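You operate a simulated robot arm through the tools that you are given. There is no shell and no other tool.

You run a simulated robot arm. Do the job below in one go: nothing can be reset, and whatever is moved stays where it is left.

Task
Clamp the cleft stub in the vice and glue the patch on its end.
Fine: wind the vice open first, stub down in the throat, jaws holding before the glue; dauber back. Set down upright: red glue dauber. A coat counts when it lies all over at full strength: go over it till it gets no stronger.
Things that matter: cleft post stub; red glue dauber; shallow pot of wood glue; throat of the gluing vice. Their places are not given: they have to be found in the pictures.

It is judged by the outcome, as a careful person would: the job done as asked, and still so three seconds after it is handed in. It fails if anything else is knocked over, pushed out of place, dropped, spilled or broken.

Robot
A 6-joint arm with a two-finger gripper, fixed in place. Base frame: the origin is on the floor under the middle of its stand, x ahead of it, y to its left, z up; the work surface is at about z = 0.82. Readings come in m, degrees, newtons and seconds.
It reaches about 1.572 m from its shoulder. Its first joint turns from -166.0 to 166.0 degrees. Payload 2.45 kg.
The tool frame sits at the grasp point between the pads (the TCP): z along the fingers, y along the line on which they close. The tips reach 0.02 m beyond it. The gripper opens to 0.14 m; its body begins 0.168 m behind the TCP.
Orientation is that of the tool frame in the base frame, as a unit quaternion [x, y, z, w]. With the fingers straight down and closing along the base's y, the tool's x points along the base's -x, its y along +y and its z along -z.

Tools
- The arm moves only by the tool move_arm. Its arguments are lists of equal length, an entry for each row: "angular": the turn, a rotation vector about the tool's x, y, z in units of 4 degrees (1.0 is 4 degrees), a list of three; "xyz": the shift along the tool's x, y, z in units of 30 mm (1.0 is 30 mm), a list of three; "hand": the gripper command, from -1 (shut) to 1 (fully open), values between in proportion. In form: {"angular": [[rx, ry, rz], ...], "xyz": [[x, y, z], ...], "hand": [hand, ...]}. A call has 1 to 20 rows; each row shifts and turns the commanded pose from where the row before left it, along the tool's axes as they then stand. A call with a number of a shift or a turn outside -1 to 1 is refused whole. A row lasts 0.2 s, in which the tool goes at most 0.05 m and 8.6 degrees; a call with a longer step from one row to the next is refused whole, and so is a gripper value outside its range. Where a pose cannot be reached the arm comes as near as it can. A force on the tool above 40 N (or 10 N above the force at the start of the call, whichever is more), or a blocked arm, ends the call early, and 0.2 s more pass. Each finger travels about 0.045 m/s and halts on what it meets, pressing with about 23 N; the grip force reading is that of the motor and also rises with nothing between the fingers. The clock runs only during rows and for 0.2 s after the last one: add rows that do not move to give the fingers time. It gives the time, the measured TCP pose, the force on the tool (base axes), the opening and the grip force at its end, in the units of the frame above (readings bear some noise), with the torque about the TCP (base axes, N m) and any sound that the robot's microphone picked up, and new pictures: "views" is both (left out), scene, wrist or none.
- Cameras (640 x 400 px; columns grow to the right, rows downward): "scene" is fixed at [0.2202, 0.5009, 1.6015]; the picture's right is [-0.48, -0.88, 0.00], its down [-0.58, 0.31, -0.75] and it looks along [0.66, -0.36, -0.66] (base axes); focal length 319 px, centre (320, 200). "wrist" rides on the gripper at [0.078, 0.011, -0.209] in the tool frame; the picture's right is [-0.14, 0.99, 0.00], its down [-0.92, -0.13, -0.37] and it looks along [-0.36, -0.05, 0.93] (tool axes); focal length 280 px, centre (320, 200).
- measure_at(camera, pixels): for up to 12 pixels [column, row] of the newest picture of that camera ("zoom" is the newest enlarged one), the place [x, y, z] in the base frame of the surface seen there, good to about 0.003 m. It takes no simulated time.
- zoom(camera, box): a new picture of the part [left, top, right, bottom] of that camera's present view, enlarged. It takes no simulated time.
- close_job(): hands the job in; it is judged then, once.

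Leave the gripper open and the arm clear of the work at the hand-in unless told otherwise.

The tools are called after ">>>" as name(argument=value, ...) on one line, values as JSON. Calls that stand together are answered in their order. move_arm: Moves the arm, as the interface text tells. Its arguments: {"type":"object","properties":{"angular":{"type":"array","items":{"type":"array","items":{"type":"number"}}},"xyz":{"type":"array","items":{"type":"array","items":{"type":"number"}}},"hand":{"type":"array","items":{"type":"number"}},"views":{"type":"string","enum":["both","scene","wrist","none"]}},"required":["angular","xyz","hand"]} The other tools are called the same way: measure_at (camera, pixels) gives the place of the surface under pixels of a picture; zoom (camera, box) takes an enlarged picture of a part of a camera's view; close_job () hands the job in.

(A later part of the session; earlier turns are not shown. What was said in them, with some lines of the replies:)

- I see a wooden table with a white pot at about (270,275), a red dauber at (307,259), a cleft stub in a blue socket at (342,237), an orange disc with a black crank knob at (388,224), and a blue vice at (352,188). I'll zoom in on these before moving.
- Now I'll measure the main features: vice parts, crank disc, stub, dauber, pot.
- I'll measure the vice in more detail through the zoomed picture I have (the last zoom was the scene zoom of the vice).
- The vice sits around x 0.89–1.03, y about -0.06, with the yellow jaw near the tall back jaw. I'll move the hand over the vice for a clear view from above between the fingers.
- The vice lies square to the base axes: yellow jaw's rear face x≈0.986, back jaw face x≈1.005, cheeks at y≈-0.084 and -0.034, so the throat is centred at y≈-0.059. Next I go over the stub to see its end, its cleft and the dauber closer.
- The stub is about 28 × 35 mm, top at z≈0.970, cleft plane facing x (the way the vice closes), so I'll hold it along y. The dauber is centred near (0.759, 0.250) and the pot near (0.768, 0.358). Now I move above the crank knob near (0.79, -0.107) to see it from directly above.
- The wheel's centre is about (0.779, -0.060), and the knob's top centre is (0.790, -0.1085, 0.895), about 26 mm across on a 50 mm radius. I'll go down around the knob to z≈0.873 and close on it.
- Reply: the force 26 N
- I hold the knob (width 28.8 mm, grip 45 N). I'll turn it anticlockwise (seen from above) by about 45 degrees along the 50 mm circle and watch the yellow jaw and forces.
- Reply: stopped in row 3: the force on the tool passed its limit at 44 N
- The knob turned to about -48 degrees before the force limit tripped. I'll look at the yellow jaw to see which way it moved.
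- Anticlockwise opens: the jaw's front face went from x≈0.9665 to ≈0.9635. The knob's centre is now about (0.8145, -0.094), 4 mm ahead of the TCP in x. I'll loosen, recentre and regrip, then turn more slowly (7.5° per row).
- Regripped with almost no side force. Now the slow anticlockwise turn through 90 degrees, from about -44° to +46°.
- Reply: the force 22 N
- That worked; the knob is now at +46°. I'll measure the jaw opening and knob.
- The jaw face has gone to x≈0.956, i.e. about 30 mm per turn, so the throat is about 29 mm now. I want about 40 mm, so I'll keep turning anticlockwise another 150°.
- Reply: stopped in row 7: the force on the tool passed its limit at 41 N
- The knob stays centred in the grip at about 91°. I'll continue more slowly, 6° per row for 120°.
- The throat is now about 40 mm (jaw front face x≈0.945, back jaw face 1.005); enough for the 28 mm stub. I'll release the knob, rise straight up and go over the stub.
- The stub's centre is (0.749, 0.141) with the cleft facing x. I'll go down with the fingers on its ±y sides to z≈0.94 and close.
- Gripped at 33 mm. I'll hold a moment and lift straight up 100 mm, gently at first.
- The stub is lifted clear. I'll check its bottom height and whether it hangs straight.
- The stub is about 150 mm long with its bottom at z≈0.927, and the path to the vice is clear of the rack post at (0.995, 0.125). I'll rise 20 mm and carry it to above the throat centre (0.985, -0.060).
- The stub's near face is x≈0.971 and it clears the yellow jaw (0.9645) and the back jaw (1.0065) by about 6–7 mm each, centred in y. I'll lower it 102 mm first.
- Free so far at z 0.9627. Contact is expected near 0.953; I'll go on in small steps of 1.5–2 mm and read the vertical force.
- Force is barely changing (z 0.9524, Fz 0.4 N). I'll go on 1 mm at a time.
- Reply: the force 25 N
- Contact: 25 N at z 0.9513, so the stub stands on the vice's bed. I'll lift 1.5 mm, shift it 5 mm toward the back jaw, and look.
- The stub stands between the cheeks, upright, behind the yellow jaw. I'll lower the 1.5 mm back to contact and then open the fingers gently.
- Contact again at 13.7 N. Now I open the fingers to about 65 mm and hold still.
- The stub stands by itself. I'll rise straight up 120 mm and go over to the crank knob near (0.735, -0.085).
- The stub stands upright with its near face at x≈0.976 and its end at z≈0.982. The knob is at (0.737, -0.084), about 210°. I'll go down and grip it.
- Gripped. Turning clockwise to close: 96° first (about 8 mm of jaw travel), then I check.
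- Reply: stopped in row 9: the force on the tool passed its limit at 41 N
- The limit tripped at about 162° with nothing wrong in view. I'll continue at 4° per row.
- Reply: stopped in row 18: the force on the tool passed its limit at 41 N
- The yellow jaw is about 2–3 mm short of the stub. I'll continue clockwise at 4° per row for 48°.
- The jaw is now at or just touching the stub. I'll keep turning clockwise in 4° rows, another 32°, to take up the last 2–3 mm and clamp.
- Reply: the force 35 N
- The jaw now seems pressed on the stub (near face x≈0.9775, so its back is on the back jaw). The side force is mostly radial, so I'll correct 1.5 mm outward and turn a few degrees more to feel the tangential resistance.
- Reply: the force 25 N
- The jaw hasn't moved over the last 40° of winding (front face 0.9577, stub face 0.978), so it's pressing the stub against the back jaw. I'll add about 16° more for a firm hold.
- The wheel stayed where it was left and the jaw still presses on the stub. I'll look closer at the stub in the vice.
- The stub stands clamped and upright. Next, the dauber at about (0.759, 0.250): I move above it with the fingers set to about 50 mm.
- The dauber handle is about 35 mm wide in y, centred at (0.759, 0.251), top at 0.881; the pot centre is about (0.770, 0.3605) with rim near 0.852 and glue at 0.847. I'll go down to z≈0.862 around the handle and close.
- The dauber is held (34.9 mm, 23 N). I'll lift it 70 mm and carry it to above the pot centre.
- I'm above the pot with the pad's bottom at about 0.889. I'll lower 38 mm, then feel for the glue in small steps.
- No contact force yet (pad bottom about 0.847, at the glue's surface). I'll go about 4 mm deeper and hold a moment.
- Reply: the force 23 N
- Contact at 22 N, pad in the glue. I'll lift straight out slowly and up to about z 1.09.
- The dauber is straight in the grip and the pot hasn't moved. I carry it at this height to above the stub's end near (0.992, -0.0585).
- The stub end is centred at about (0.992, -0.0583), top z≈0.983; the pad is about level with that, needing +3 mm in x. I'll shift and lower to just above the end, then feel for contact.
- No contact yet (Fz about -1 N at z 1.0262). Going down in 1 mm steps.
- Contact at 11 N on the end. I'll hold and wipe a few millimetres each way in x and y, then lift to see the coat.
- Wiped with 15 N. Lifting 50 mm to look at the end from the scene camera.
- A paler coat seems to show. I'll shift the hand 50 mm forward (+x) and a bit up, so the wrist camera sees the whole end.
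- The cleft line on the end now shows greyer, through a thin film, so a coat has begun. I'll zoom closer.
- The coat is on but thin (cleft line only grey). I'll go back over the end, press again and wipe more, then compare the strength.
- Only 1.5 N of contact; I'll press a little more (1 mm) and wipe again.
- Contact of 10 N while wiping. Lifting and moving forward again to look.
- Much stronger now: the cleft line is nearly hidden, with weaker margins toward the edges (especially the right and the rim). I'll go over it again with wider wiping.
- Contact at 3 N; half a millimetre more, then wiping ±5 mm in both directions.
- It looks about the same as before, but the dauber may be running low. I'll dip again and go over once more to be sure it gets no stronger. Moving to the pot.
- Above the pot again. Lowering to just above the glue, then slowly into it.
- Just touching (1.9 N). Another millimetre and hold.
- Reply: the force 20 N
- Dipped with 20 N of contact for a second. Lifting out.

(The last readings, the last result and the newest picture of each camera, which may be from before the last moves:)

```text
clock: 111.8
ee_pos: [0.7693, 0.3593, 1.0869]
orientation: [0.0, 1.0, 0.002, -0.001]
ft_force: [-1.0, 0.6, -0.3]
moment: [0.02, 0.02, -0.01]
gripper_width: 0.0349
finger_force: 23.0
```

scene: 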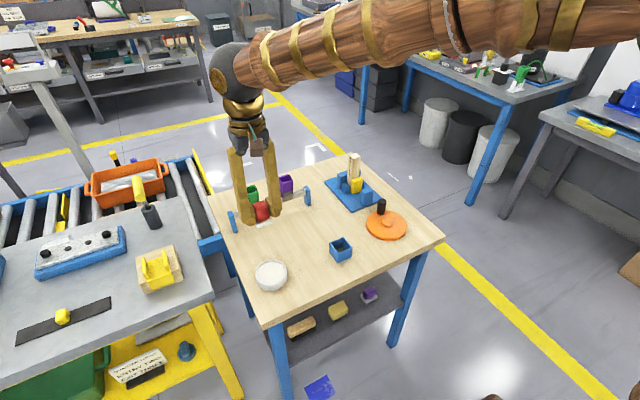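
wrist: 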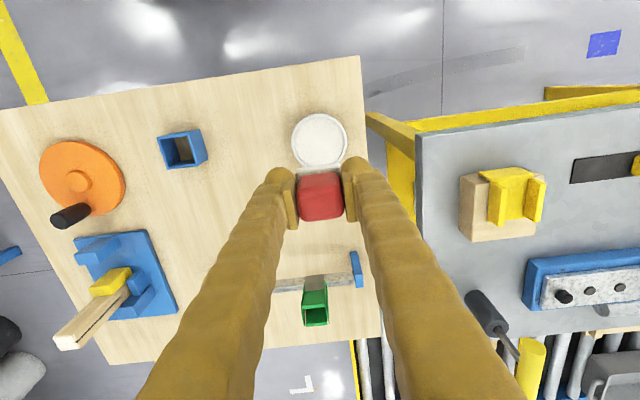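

Back to above the stub's end.

>>> move_arm(angular=[[0, 0, 0], [0, 0, 0], [0, 0, 0], [0, 0, 0], [0, 0, 0], [0, 0, 0], [0, 0, 0], [0, 0, 0], [0, 0, 0], [0, 0, 0], [0, 0, 0], [0, 0, 0], [0, 0, 0], [0, 0, 0], [0, 0, 0], [0, 0, 0], [0, 0, 0], [0, 0, 0]], xyz=[[-0.232, -0.435, 0], [-0.464, -0.8704, 0], [-0.464, -0.8704, 0], [-0.464, -0.8704, 0], [-0.464, -0.8704, 0], [-0.464, -0.8704, 0], [-0.464, -0.8704, 0], [-0.464, -0.8704, 0], [-0.464, -0.8704, 0], [-0.464, -0.8704, 0], [-0.464, -0.8704, 0], [-0.464, -0.8704, 0], [-0.464, -0.8704, 0], [-0.464, -0.8704, 0], [-0.464, -0.8704, 0], [-0.464, -0.8704, 0], [-0.232, -0.435, 0], [0, 0, 0]], hand=[-1, -1, -1, -1, -1, -1, -1, -1, -1, -1, -1, -1, -1, -1, -1, -1, -1, -1])

>>> measure_at(camera="wrist", pixels=[[306, 163], [333, 161], [298, 171], [339, 167], [320, 168], [320, 158]])

```text
clock: 115.7
ee_pos: [0.9927, -0.0568, 1.0844]
orientation: [0.0, 1.0, 0.001, -0.001]
ft_force: [-0.5, 0.9, -1.1]
moment: [-0.01, 0.0, 0.01]
gripper_width: 0.0345
finger_force: 22.8
```

scene: 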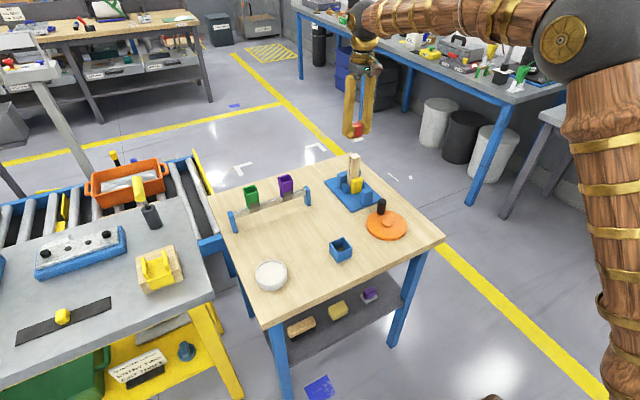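
wrist: 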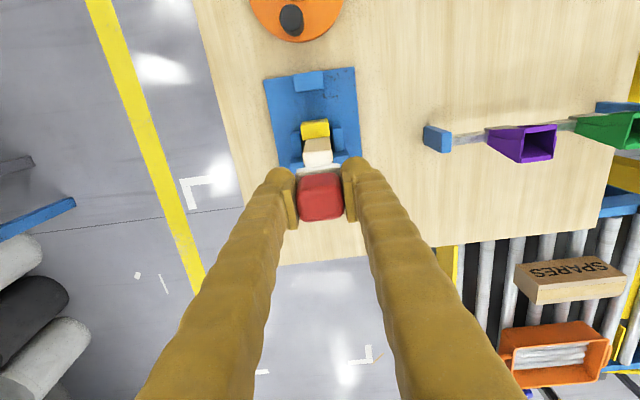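

```text
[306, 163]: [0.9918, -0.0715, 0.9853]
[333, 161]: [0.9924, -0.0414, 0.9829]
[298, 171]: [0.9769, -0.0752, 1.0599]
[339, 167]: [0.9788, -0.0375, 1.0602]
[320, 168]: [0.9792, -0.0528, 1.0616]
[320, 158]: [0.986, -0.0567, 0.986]
```

The pad is about 1.5 mm to +y of the stub; I correct that and lower to contact.

>>> move_arm(angular=[[0, 0, 0], [0, 0, 0], [0, 0, 0], [0, 0, 0], [0, 0, 0], [0, 0, 0], [0, 0, 0], [0, 0, 0]], xyz=[[0, -0.05, 0.3], [0, 0, 0.6], [0, 0, 0.6], [0, 0, 0.4], [0, 0, 0.15], [0, 0, 0.05], [0, 0, 0.04], [0, 0, 0]], hand=[-1, -1, -1, -1, -1, -1, -1, -1], views="none")

```text
clock: 117.5
ee_pos: [0.9923, -0.0582, 1.0198]
orientation: [0.0, 1.0, 0.002, -0.001]
ft_force: [-0.7, -1.2, -0.4]
moment: [0.0, 0.03, 0.0]
gripper_width: 0.0346
finger_force: 23.0
```

>>> move_arm(angular=[[0, 0, 0], [0, 0, 0], [0, 0, 0]], xyz=[[0, 0, 0.03], [0, 0, 0.02], [0, 0, 0]], hand=[-1, -1, -1], views="none")

```text
clock: 118.2
ee_pos: [0.9906, -0.0589, 1.0185]
orientation: [0.0, 1.0, 0.002, 0.0]
ft_force: [0.4, 0.8, 3.6]
moment: [-0.05, -0.01, 0.0]
gripper_width: 0.0347
finger_force: 23.1
```

Contact at 3.6 N; press 0.6 mm more, dwell about a second, then wipe lightly.

>>> move_arm(angular=[[0, 0, 0], [0, 0, 0], [0, 0, 0], [0, 0, 0], [0, 0, 0], [0, 0, 0], [0, 0, 0], [0, 0, 0], [0, 0, 0], [0, 0, 0], [0, 0, 0], [0, 0, 0], [0, 0, 0], [0, 0, 0], [0, 0, 0], [0, 0, 0], [0, 0, 0], [0, 0, 0]], xyz=[[0, 0, 0.02], [0, 0, 0], [0, 0, 0], [0, 0, 0], [0, 0, 0], [-0.12, 0, 0], [0, 0, 0], [0.12, 0, 0], [0.12, 0, 0], [0, 0, 0], [-0.12, 0, 0], [0, 0.12, 0], [0, 0, 0], [0, -0.12, 0], [0, -0.12, 0], [0, 0, 0], [0, 0.12, 0], [0, 0, 0]], hand=[-1, -1, -1, -1, -1, -1, -1, -1, -1, -1, -1, -1, -1, -1, -1, -1, -1, -1], views="none")

```text
clock: 122.0
ee_pos: [0.9916, -0.0592, 1.0193]
orientation: [0.0, 1.0, 0.002, -0.001]
ft_force: [-0.4, -6.1, 14.2]
moment: [-0.24, -0.04, 0.01]
gripper_width: 0.0346
finger_force: 23.4
```

Good contact (14 N). Lifting and shifting forward to compare the coat.

>>> move_arm(angular=[[0, 0, 0], [0, 0, 0], [0, 0, 0], [0, 0, 0], [0, 0, 0], [0, 0, 0], [0, 0, 0]], xyz=[[0, 0, -0.3], [0, 0, -0.7], [0, 0, -0.8], [-0.6, 0, -0.5], [-0.7, 0, 0], [-0.55, 0, 0], [0, 0, 0]], hand=[-1, -1, -1, -1, -1, -1, -1])

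>>> zoom(camera="wrist", box=[295, 92, 335, 132])

>>> zoom(camera="scene", box=[343, 148, 367, 168])

```text
clock: 123.7
ee_pos: [1.0468, -0.0582, 1.0879]
orientation: [0.001, 1.0, 0.001, -0.001]
ft_force: [0.6, 0.1, -0.6]
moment: [0.0, 0.01, 0.04]
gripper_width: 0.0348
finger_force: 22.7
```

scene: 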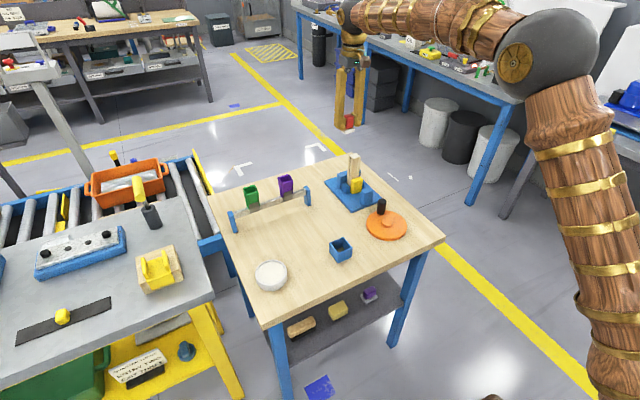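
wrist: 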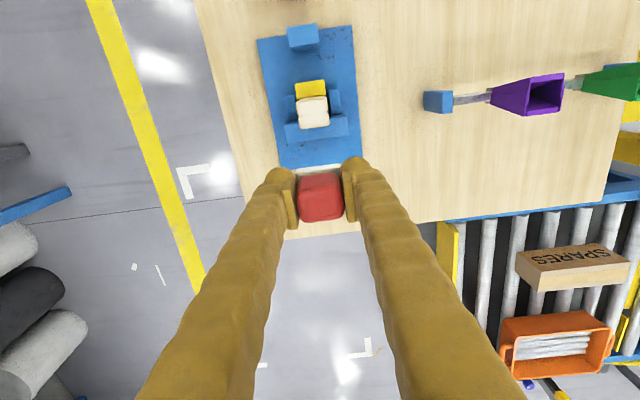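

```text
10.00 times, centred on (315, 112) of wrist
```

zoom: 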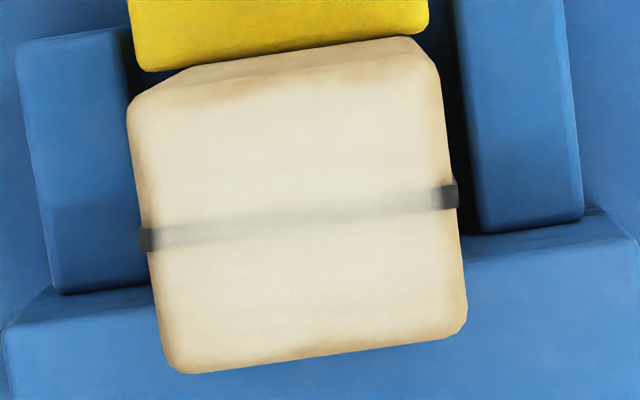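

```text
16.00 times, centred on (355, 158) of scene
```

zoom: 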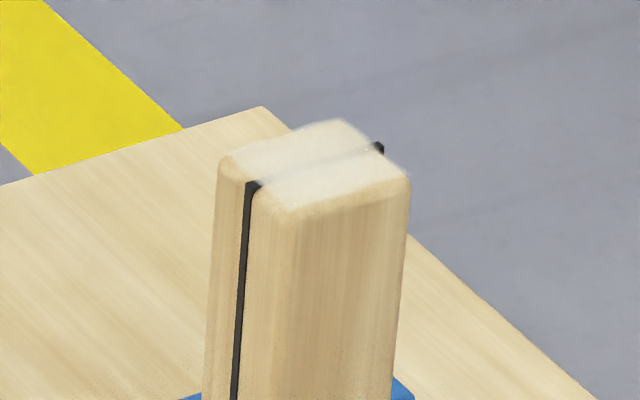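

The coat looks the same as before the fresh dip: an even, pale film over the whole end that gets no stronger, so it's at full strength. Now I carry the dauber back to its place above (0.759, 0.252).

>>> move_arm(angular=[[0, 0, 0], [0, 0, 0], [0, 0, 0], [0, 0, 0], [0, 0, 0], [0, 0, 0], [0, 0, 0], [0, 0, 0], [0, 0, 0], [0, 0, 0], [0, 0, 0], [0, 0, 0], [0, 0, 0], [0, 0, 0]], xyz=[[0.4, 0.43, 0], [0.8, 0.86, 0], [0.8, 0.86, 0], [0.8, 0.86, 0], [0.8, 0.86, 0], [0.8, 0.86, 0], [0.8, 0.86, 0], [0.8, 0.86, 0], [0.8, 0.86, 0], [0.8, 0.86, 0], [0.8, 0.86, 0], [0.8, 0.86, 0], [0.4, 0.43, 0], [0, 0, 0]], hand=[-1, -1, -1, -1, -1, -1, -1, -1, -1, -1, -1, -1, -1, -1])

```text
clock: 126.7
ee_pos: [0.7589, 0.2513, 1.0886]
orientation: [0.0, 1.0, 0.002, -0.001]
ft_force: [-0.2, 0.2, -1.2]
moment: [-0.01, -0.02, 0.0]
gripper_width: 0.0346
finger_force: 23.2
```

scene: 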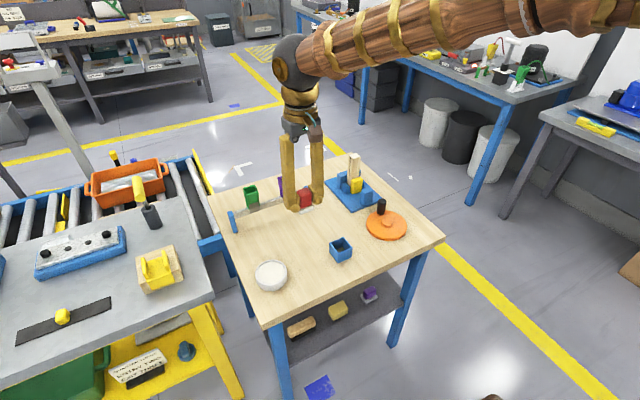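
wrist: 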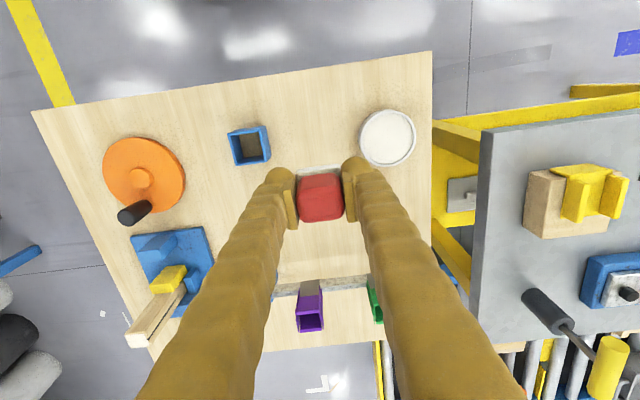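

Over its place at (0.759, 0.251). Lowering to just above the table.

>>> move_arm(angular=[[0, 0, 0], [0, 0, 0], [0, 0, 0], [0, 0, 0], [0, 0, 0], [0, 0, 0], [0, 0, 0], [0, 0, 0], [0, 0, 0], [0, 0, 0], [0, 0, 0], [0, 0, 0]], xyz=[[0, 0, 0.6], [0, 0, 1], [0, 0, 1], [0, 0, 1], [0, 0, 1], [0, 0, 1], [0, 0, 0.8], [0, 0, 0.5], [0, 0, 0.3], [0, 0, 0.17], [0, 0, 0.06], [0, 0, 0]], hand=[-1, -1, -1, -1, -1, -1, -1, -1, -1, -1, -1, -1])

```text
clock: 129.2
ee_pos: [0.7586, 0.2516, 0.8653]
orientation: [0.001, 1.0, 0.002, 0.0]
ft_force: [-0.1, 1.2, -0.3]
moment: [-0.01, -0.03, 0.01]
gripper_width: 0.0346
finger_force: 23.0
```

scene: 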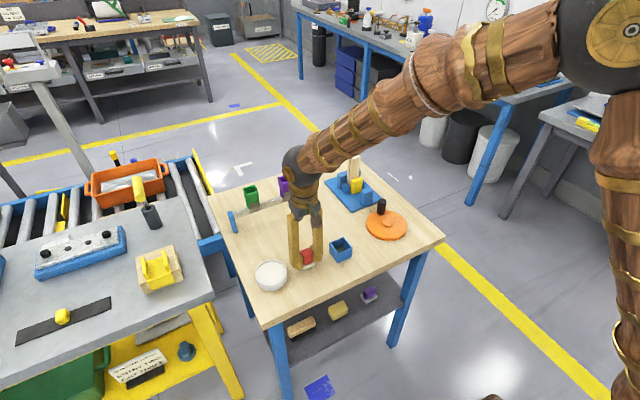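
wrist: 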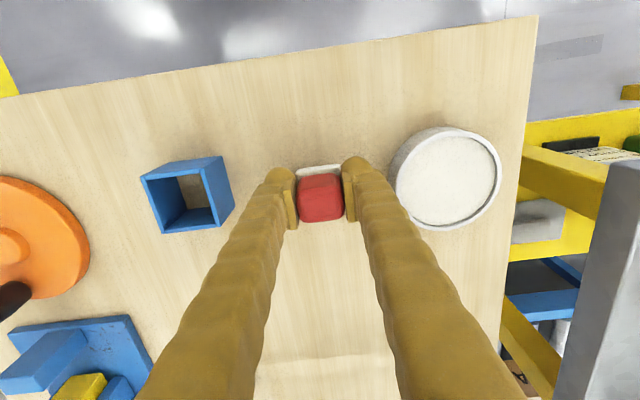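

No contact yet at z 0.8653; continuing in 1–1.5 mm steps.

>>> move_arm(angular=[[0, 0, 0], [0, 0, 0], [0, 0, 0], [0, 0, 0], [0, 0, 0]], xyz=[[0, 0, 0.05], [0, 0, 0.04], [0, 0, 0.04], [0, 0, 0.04], [0, 0, 0]], hand=[-1, -1, -1, -1, -1], views="none")

```text
clock: 130.4
ee_pos: [0.7581, 0.2514, 0.8607]
orientation: [0.001, 1.0, 0.002, -0.001]
ft_force: [-0.9, 0.0, -0.6]
moment: [-0.03, 0.01, -0.01]
gripper_width: 0.0345
finger_force: 23.3
```

>>> move_arm(angular=[[0, 0, 0], [0, 0, 0], [0, 0, 0], [0, 0, 0]], xyz=[[0, 0, 0.03], [0, 0, 0.03], [0, 0, 0.02], [0, 0, 0]], hand=[-1, -1, -1, -1], views="none")

```text
clock: 131.4
ee_pos: [0.7591, 0.2517, 0.8596]
orientation: [0.001, 1.0, 0.002, -0.001]
ft_force: [-0.4, 1.4, -0.1]
moment: [-0.04, 0.01, 0.01]
gripper_width: 0.0346
finger_force: 22.7
```

>>> move_arm(angular=[[0, 0, 0], [0, 0, 0], [0, 0, 0]], xyz=[[0, 0, 0.03], [0, 0, 0.03], [0, 0, 0]], hand=[-1, -1, -1], views="none")

```text
clock: 132.2
ee_pos: [0.7596, 0.2519, 0.8558]
orientation: [0.001, 1.0, 0.001, -0.002]
ft_force: [0.1, 0.1, -0.4]
moment: [0.01, -0.01, 0.01]
gripper_width: 0.0347
finger_force: 22.6
```

Still free at about 0.857; another two small steps.

>>> move_arm(angular=[[0, 0, 0], [0, 0, 0], [0, 0, 0]], xyz=[[0, 0, 0.03], [0, 0, 0.02], [0, 0, 0]], hand=[-1, -1, -1])

>>> zoom(camera="scene", box=[275, 230, 335, 285])

```text
clock: 133.1
ee_pos: [0.7586, 0.2515, 0.8572]
orientation: [-0.001, 1.0, 0.002, -0.001]
ft_force: [-2.6, 0.5, 21.8]
moment: [-0.03, 0.05, -0.01]
gripper_width: 0.0346
finger_force: 23.4
```

scene: 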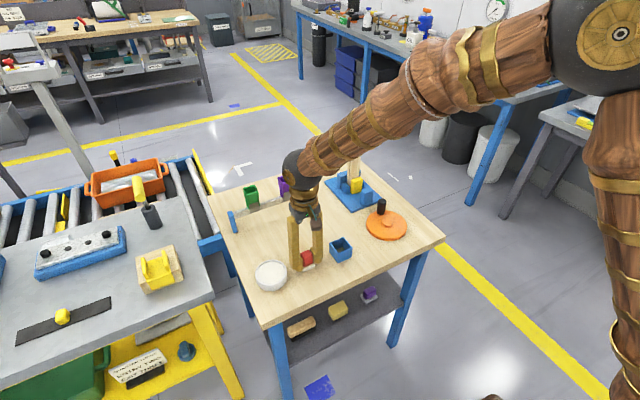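
wrist: 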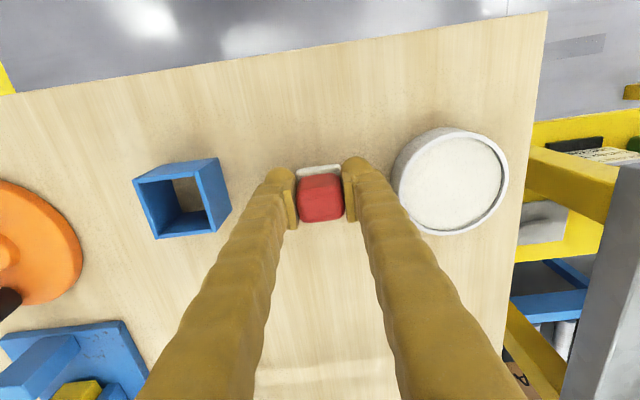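

```text
7.27 times, centred on (305, 258) of scene
```

zoom: 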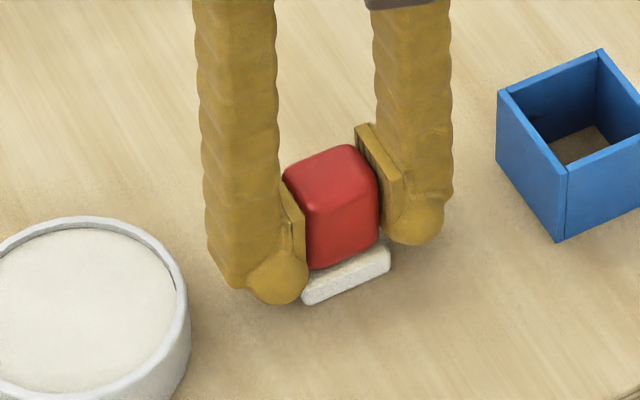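

The dauber's pad stands on the table (21.8 N). I open the fingers by about 10 mm each and then rise straight up.

>>> move_arm(angular=[[0, 0, 0], [0, 0, 0], [0, 0, 0], [0, 0, 0]], xyz=[[0, 0, -0.015], [0, 0, 0], [0, 0, 0], [0, 0, 0]], hand=[-0.25, -0.25, -0.25, -0.25])

```text
clock: 134.1
ee_pos: [0.7608, 0.2511, 0.8556]
orientation: [0.0, 1.0, 0.001, -0.001]
ft_force: [-0.9, 0.4, 0.0]
moment: [-0.03, 0.0, 0.01]
gripper_width: 0.0527
finger_force: 0.1
```

scene: 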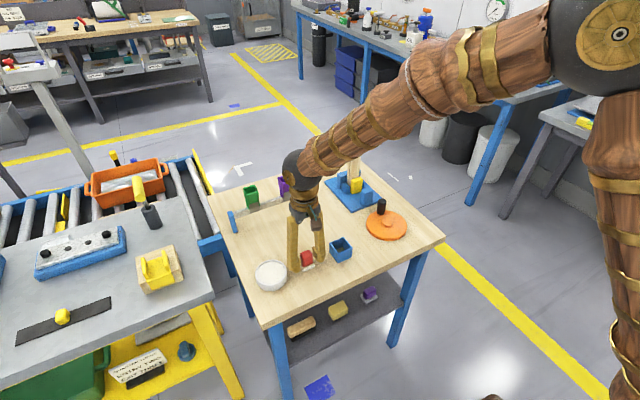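
wrist: 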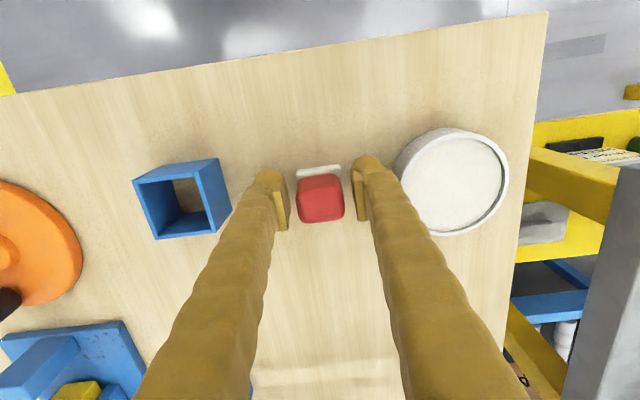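

The dauber stands free and upright. Rising straight up to clear everything.

>>> move_arm(angular=[[0, 0, 0], [0, 0, 0], [0, 0, 0], [0, 0, 0], [0, 0, 0], [0, 0, 0], [0, 0, 0], [0, 0, 0], [0, 0, 0], [0, 0, 0], [0, 0, 0], [0, 0, 0], [0, 0, 0]], xyz=[[0, 0, -0.4], [0, 0, -0.7], [0, 0, -1], [0, 0, -1], [0, 0, -1], [0, 0, -1], [0, 0, -1], [0, 0, -1], [0, 0, -1], [0, 0, -1], [0, 0, -1], [0, 0, -1], [0, 0, 0]], hand=[-0.25, -0.25, -0.25, -0.25, -0.25, 0.2, 0.6, 1, 1, 1, 1, 1, 1])

>>> zoom(camera="scene", box=[240, 140, 420, 300])

>>> zoom(camera="scene", box=[335, 145, 385, 215])

```text
clock: 136.8
ee_pos: [0.7587, 0.2509, 1.1885]
orientation: [0.0, 1.0, 0.001, -0.001]
ft_force: [0.5, -0.1, -0.6]
moment: [0.02, 0.01, -0.02]
gripper_width: 0.1399
finger_force: 0.0
```

scene: 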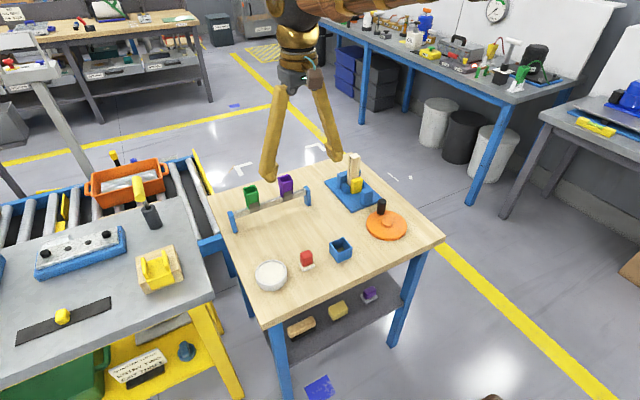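
wrist: 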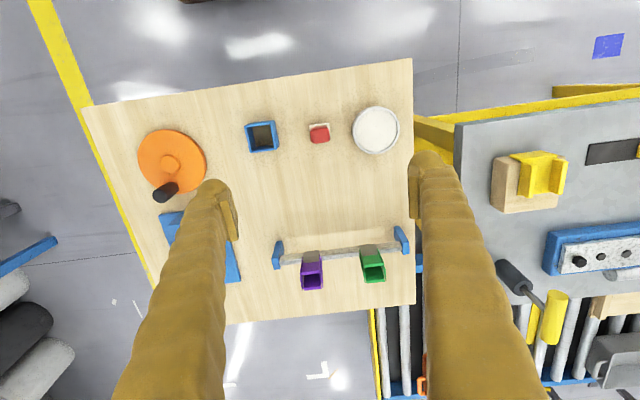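

```text
2.50 times, centred on (330, 220) of scene
```

zoom: 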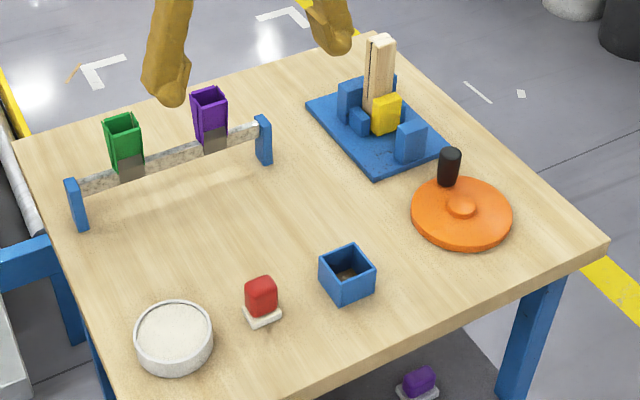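

```text
5.71 times, centred on (360, 180) of scene
```

zoom: 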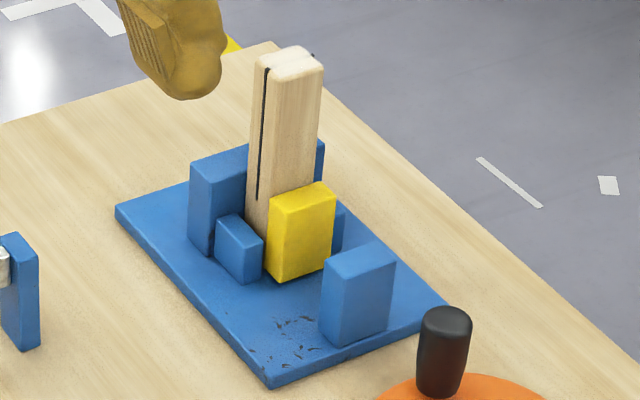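

Everything stands as it should: stub upright and clamped with a white coat on its end, dauber upright in its old place, pot, rack and socket unmoved. I'll raise the hand a little more with a few idle rows and take a last look.

>>> move_arm(angular=[[0, 0, 0], [0, 0, 0], [0, 0, 0], [0, 0, 0], [0, 0, 0], [0, 0, 0], [0, 0, 0], [0, 0, 0], [0, 0, 0], [0, 0, 0], [0, 0, 0]], xyz=[[0.3, -0.7, -0.5], [0.3, -0.9, -0.5], [0.3, -0.9, -0.5], [0.3, -0.9, -0.5], [0, -0.7, 0], [0, 0, 0], [0, 0, 0], [0, 0, 0], [0, 0, 0], [0, 0, 0], [0, 0, 0]], hand=[1, 1, 1, 1, 1, 1, 1, 1, 1, 1, 1])

>>> zoom(camera="scene", box=[335, 145, 385, 215])

>>> measure_at(camera="scene", pixels=[[355, 155], [354, 170], [357, 188], [307, 256], [270, 270]])

```text
clock: 139.2
ee_pos: [0.726, 0.1283, 1.2486]
orientation: [0.0, 1.0, 0.001, 0.0]
ft_force: [-0.2, -0.7, -0.6]
moment: [0.0, 0.0, 0.0]
gripper_width: 0.14
finger_force: 0.0
```

scene: 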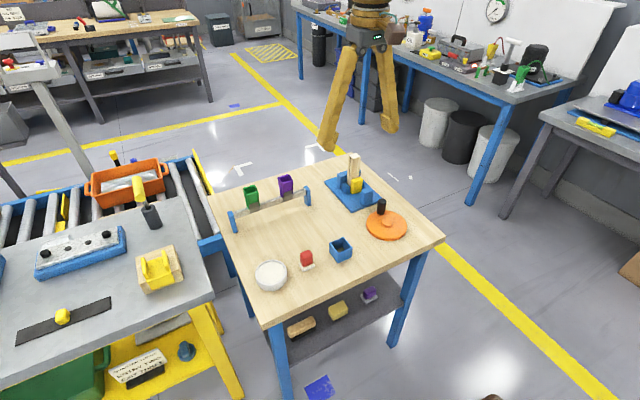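
wrist: 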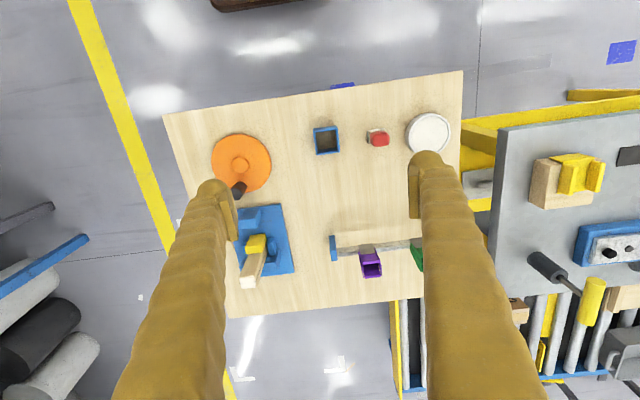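

```text
5.71 times, centred on (360, 180) of scene
```

zoom: 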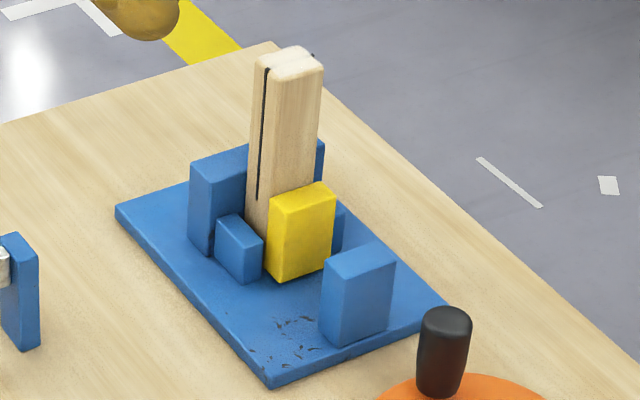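

```text
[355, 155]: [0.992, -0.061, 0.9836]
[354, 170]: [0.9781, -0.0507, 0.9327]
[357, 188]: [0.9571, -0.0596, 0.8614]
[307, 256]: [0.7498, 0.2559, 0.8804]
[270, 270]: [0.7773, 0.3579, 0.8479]
```

The stub is clamped (jaw face still at 0.957, stub face at 0.978) with its end coated. The dauber is upright at its place, the gripper is open and the arm is clear. Handing in.

>>> close_job()

```text
The job is handed in.
```

The stub is clamped in the vice with glue over its end, and I've handed the job in; I haven't seen the verdict.

- **Vice:** I wound it open to about 40 mm, stood the stub on the bed in the throat and wound it shut. The jaw stopped against the stub, and I turned the wheel roughly 55–60° further. I didn't test the grip directly, but the stub stayed put through all the dabbing.
- **Glue:** I dipped twice and went over the end four times. After the second pass the coat looked no stronger, even with fresh glue. The cleft line still shows faintly through it, and the rounded edges look slightly browner.
- **Dauber:** It stands upright back in its original spot.
- **Everything else:** I saw nothing knocked over, shifted or spilled. The gripper is open and the arm is clear of the work.

While I turned the wheel, the arm's force limit cut the move short four times at 41–44 N. Nothing in the pictures looked damaged by it.
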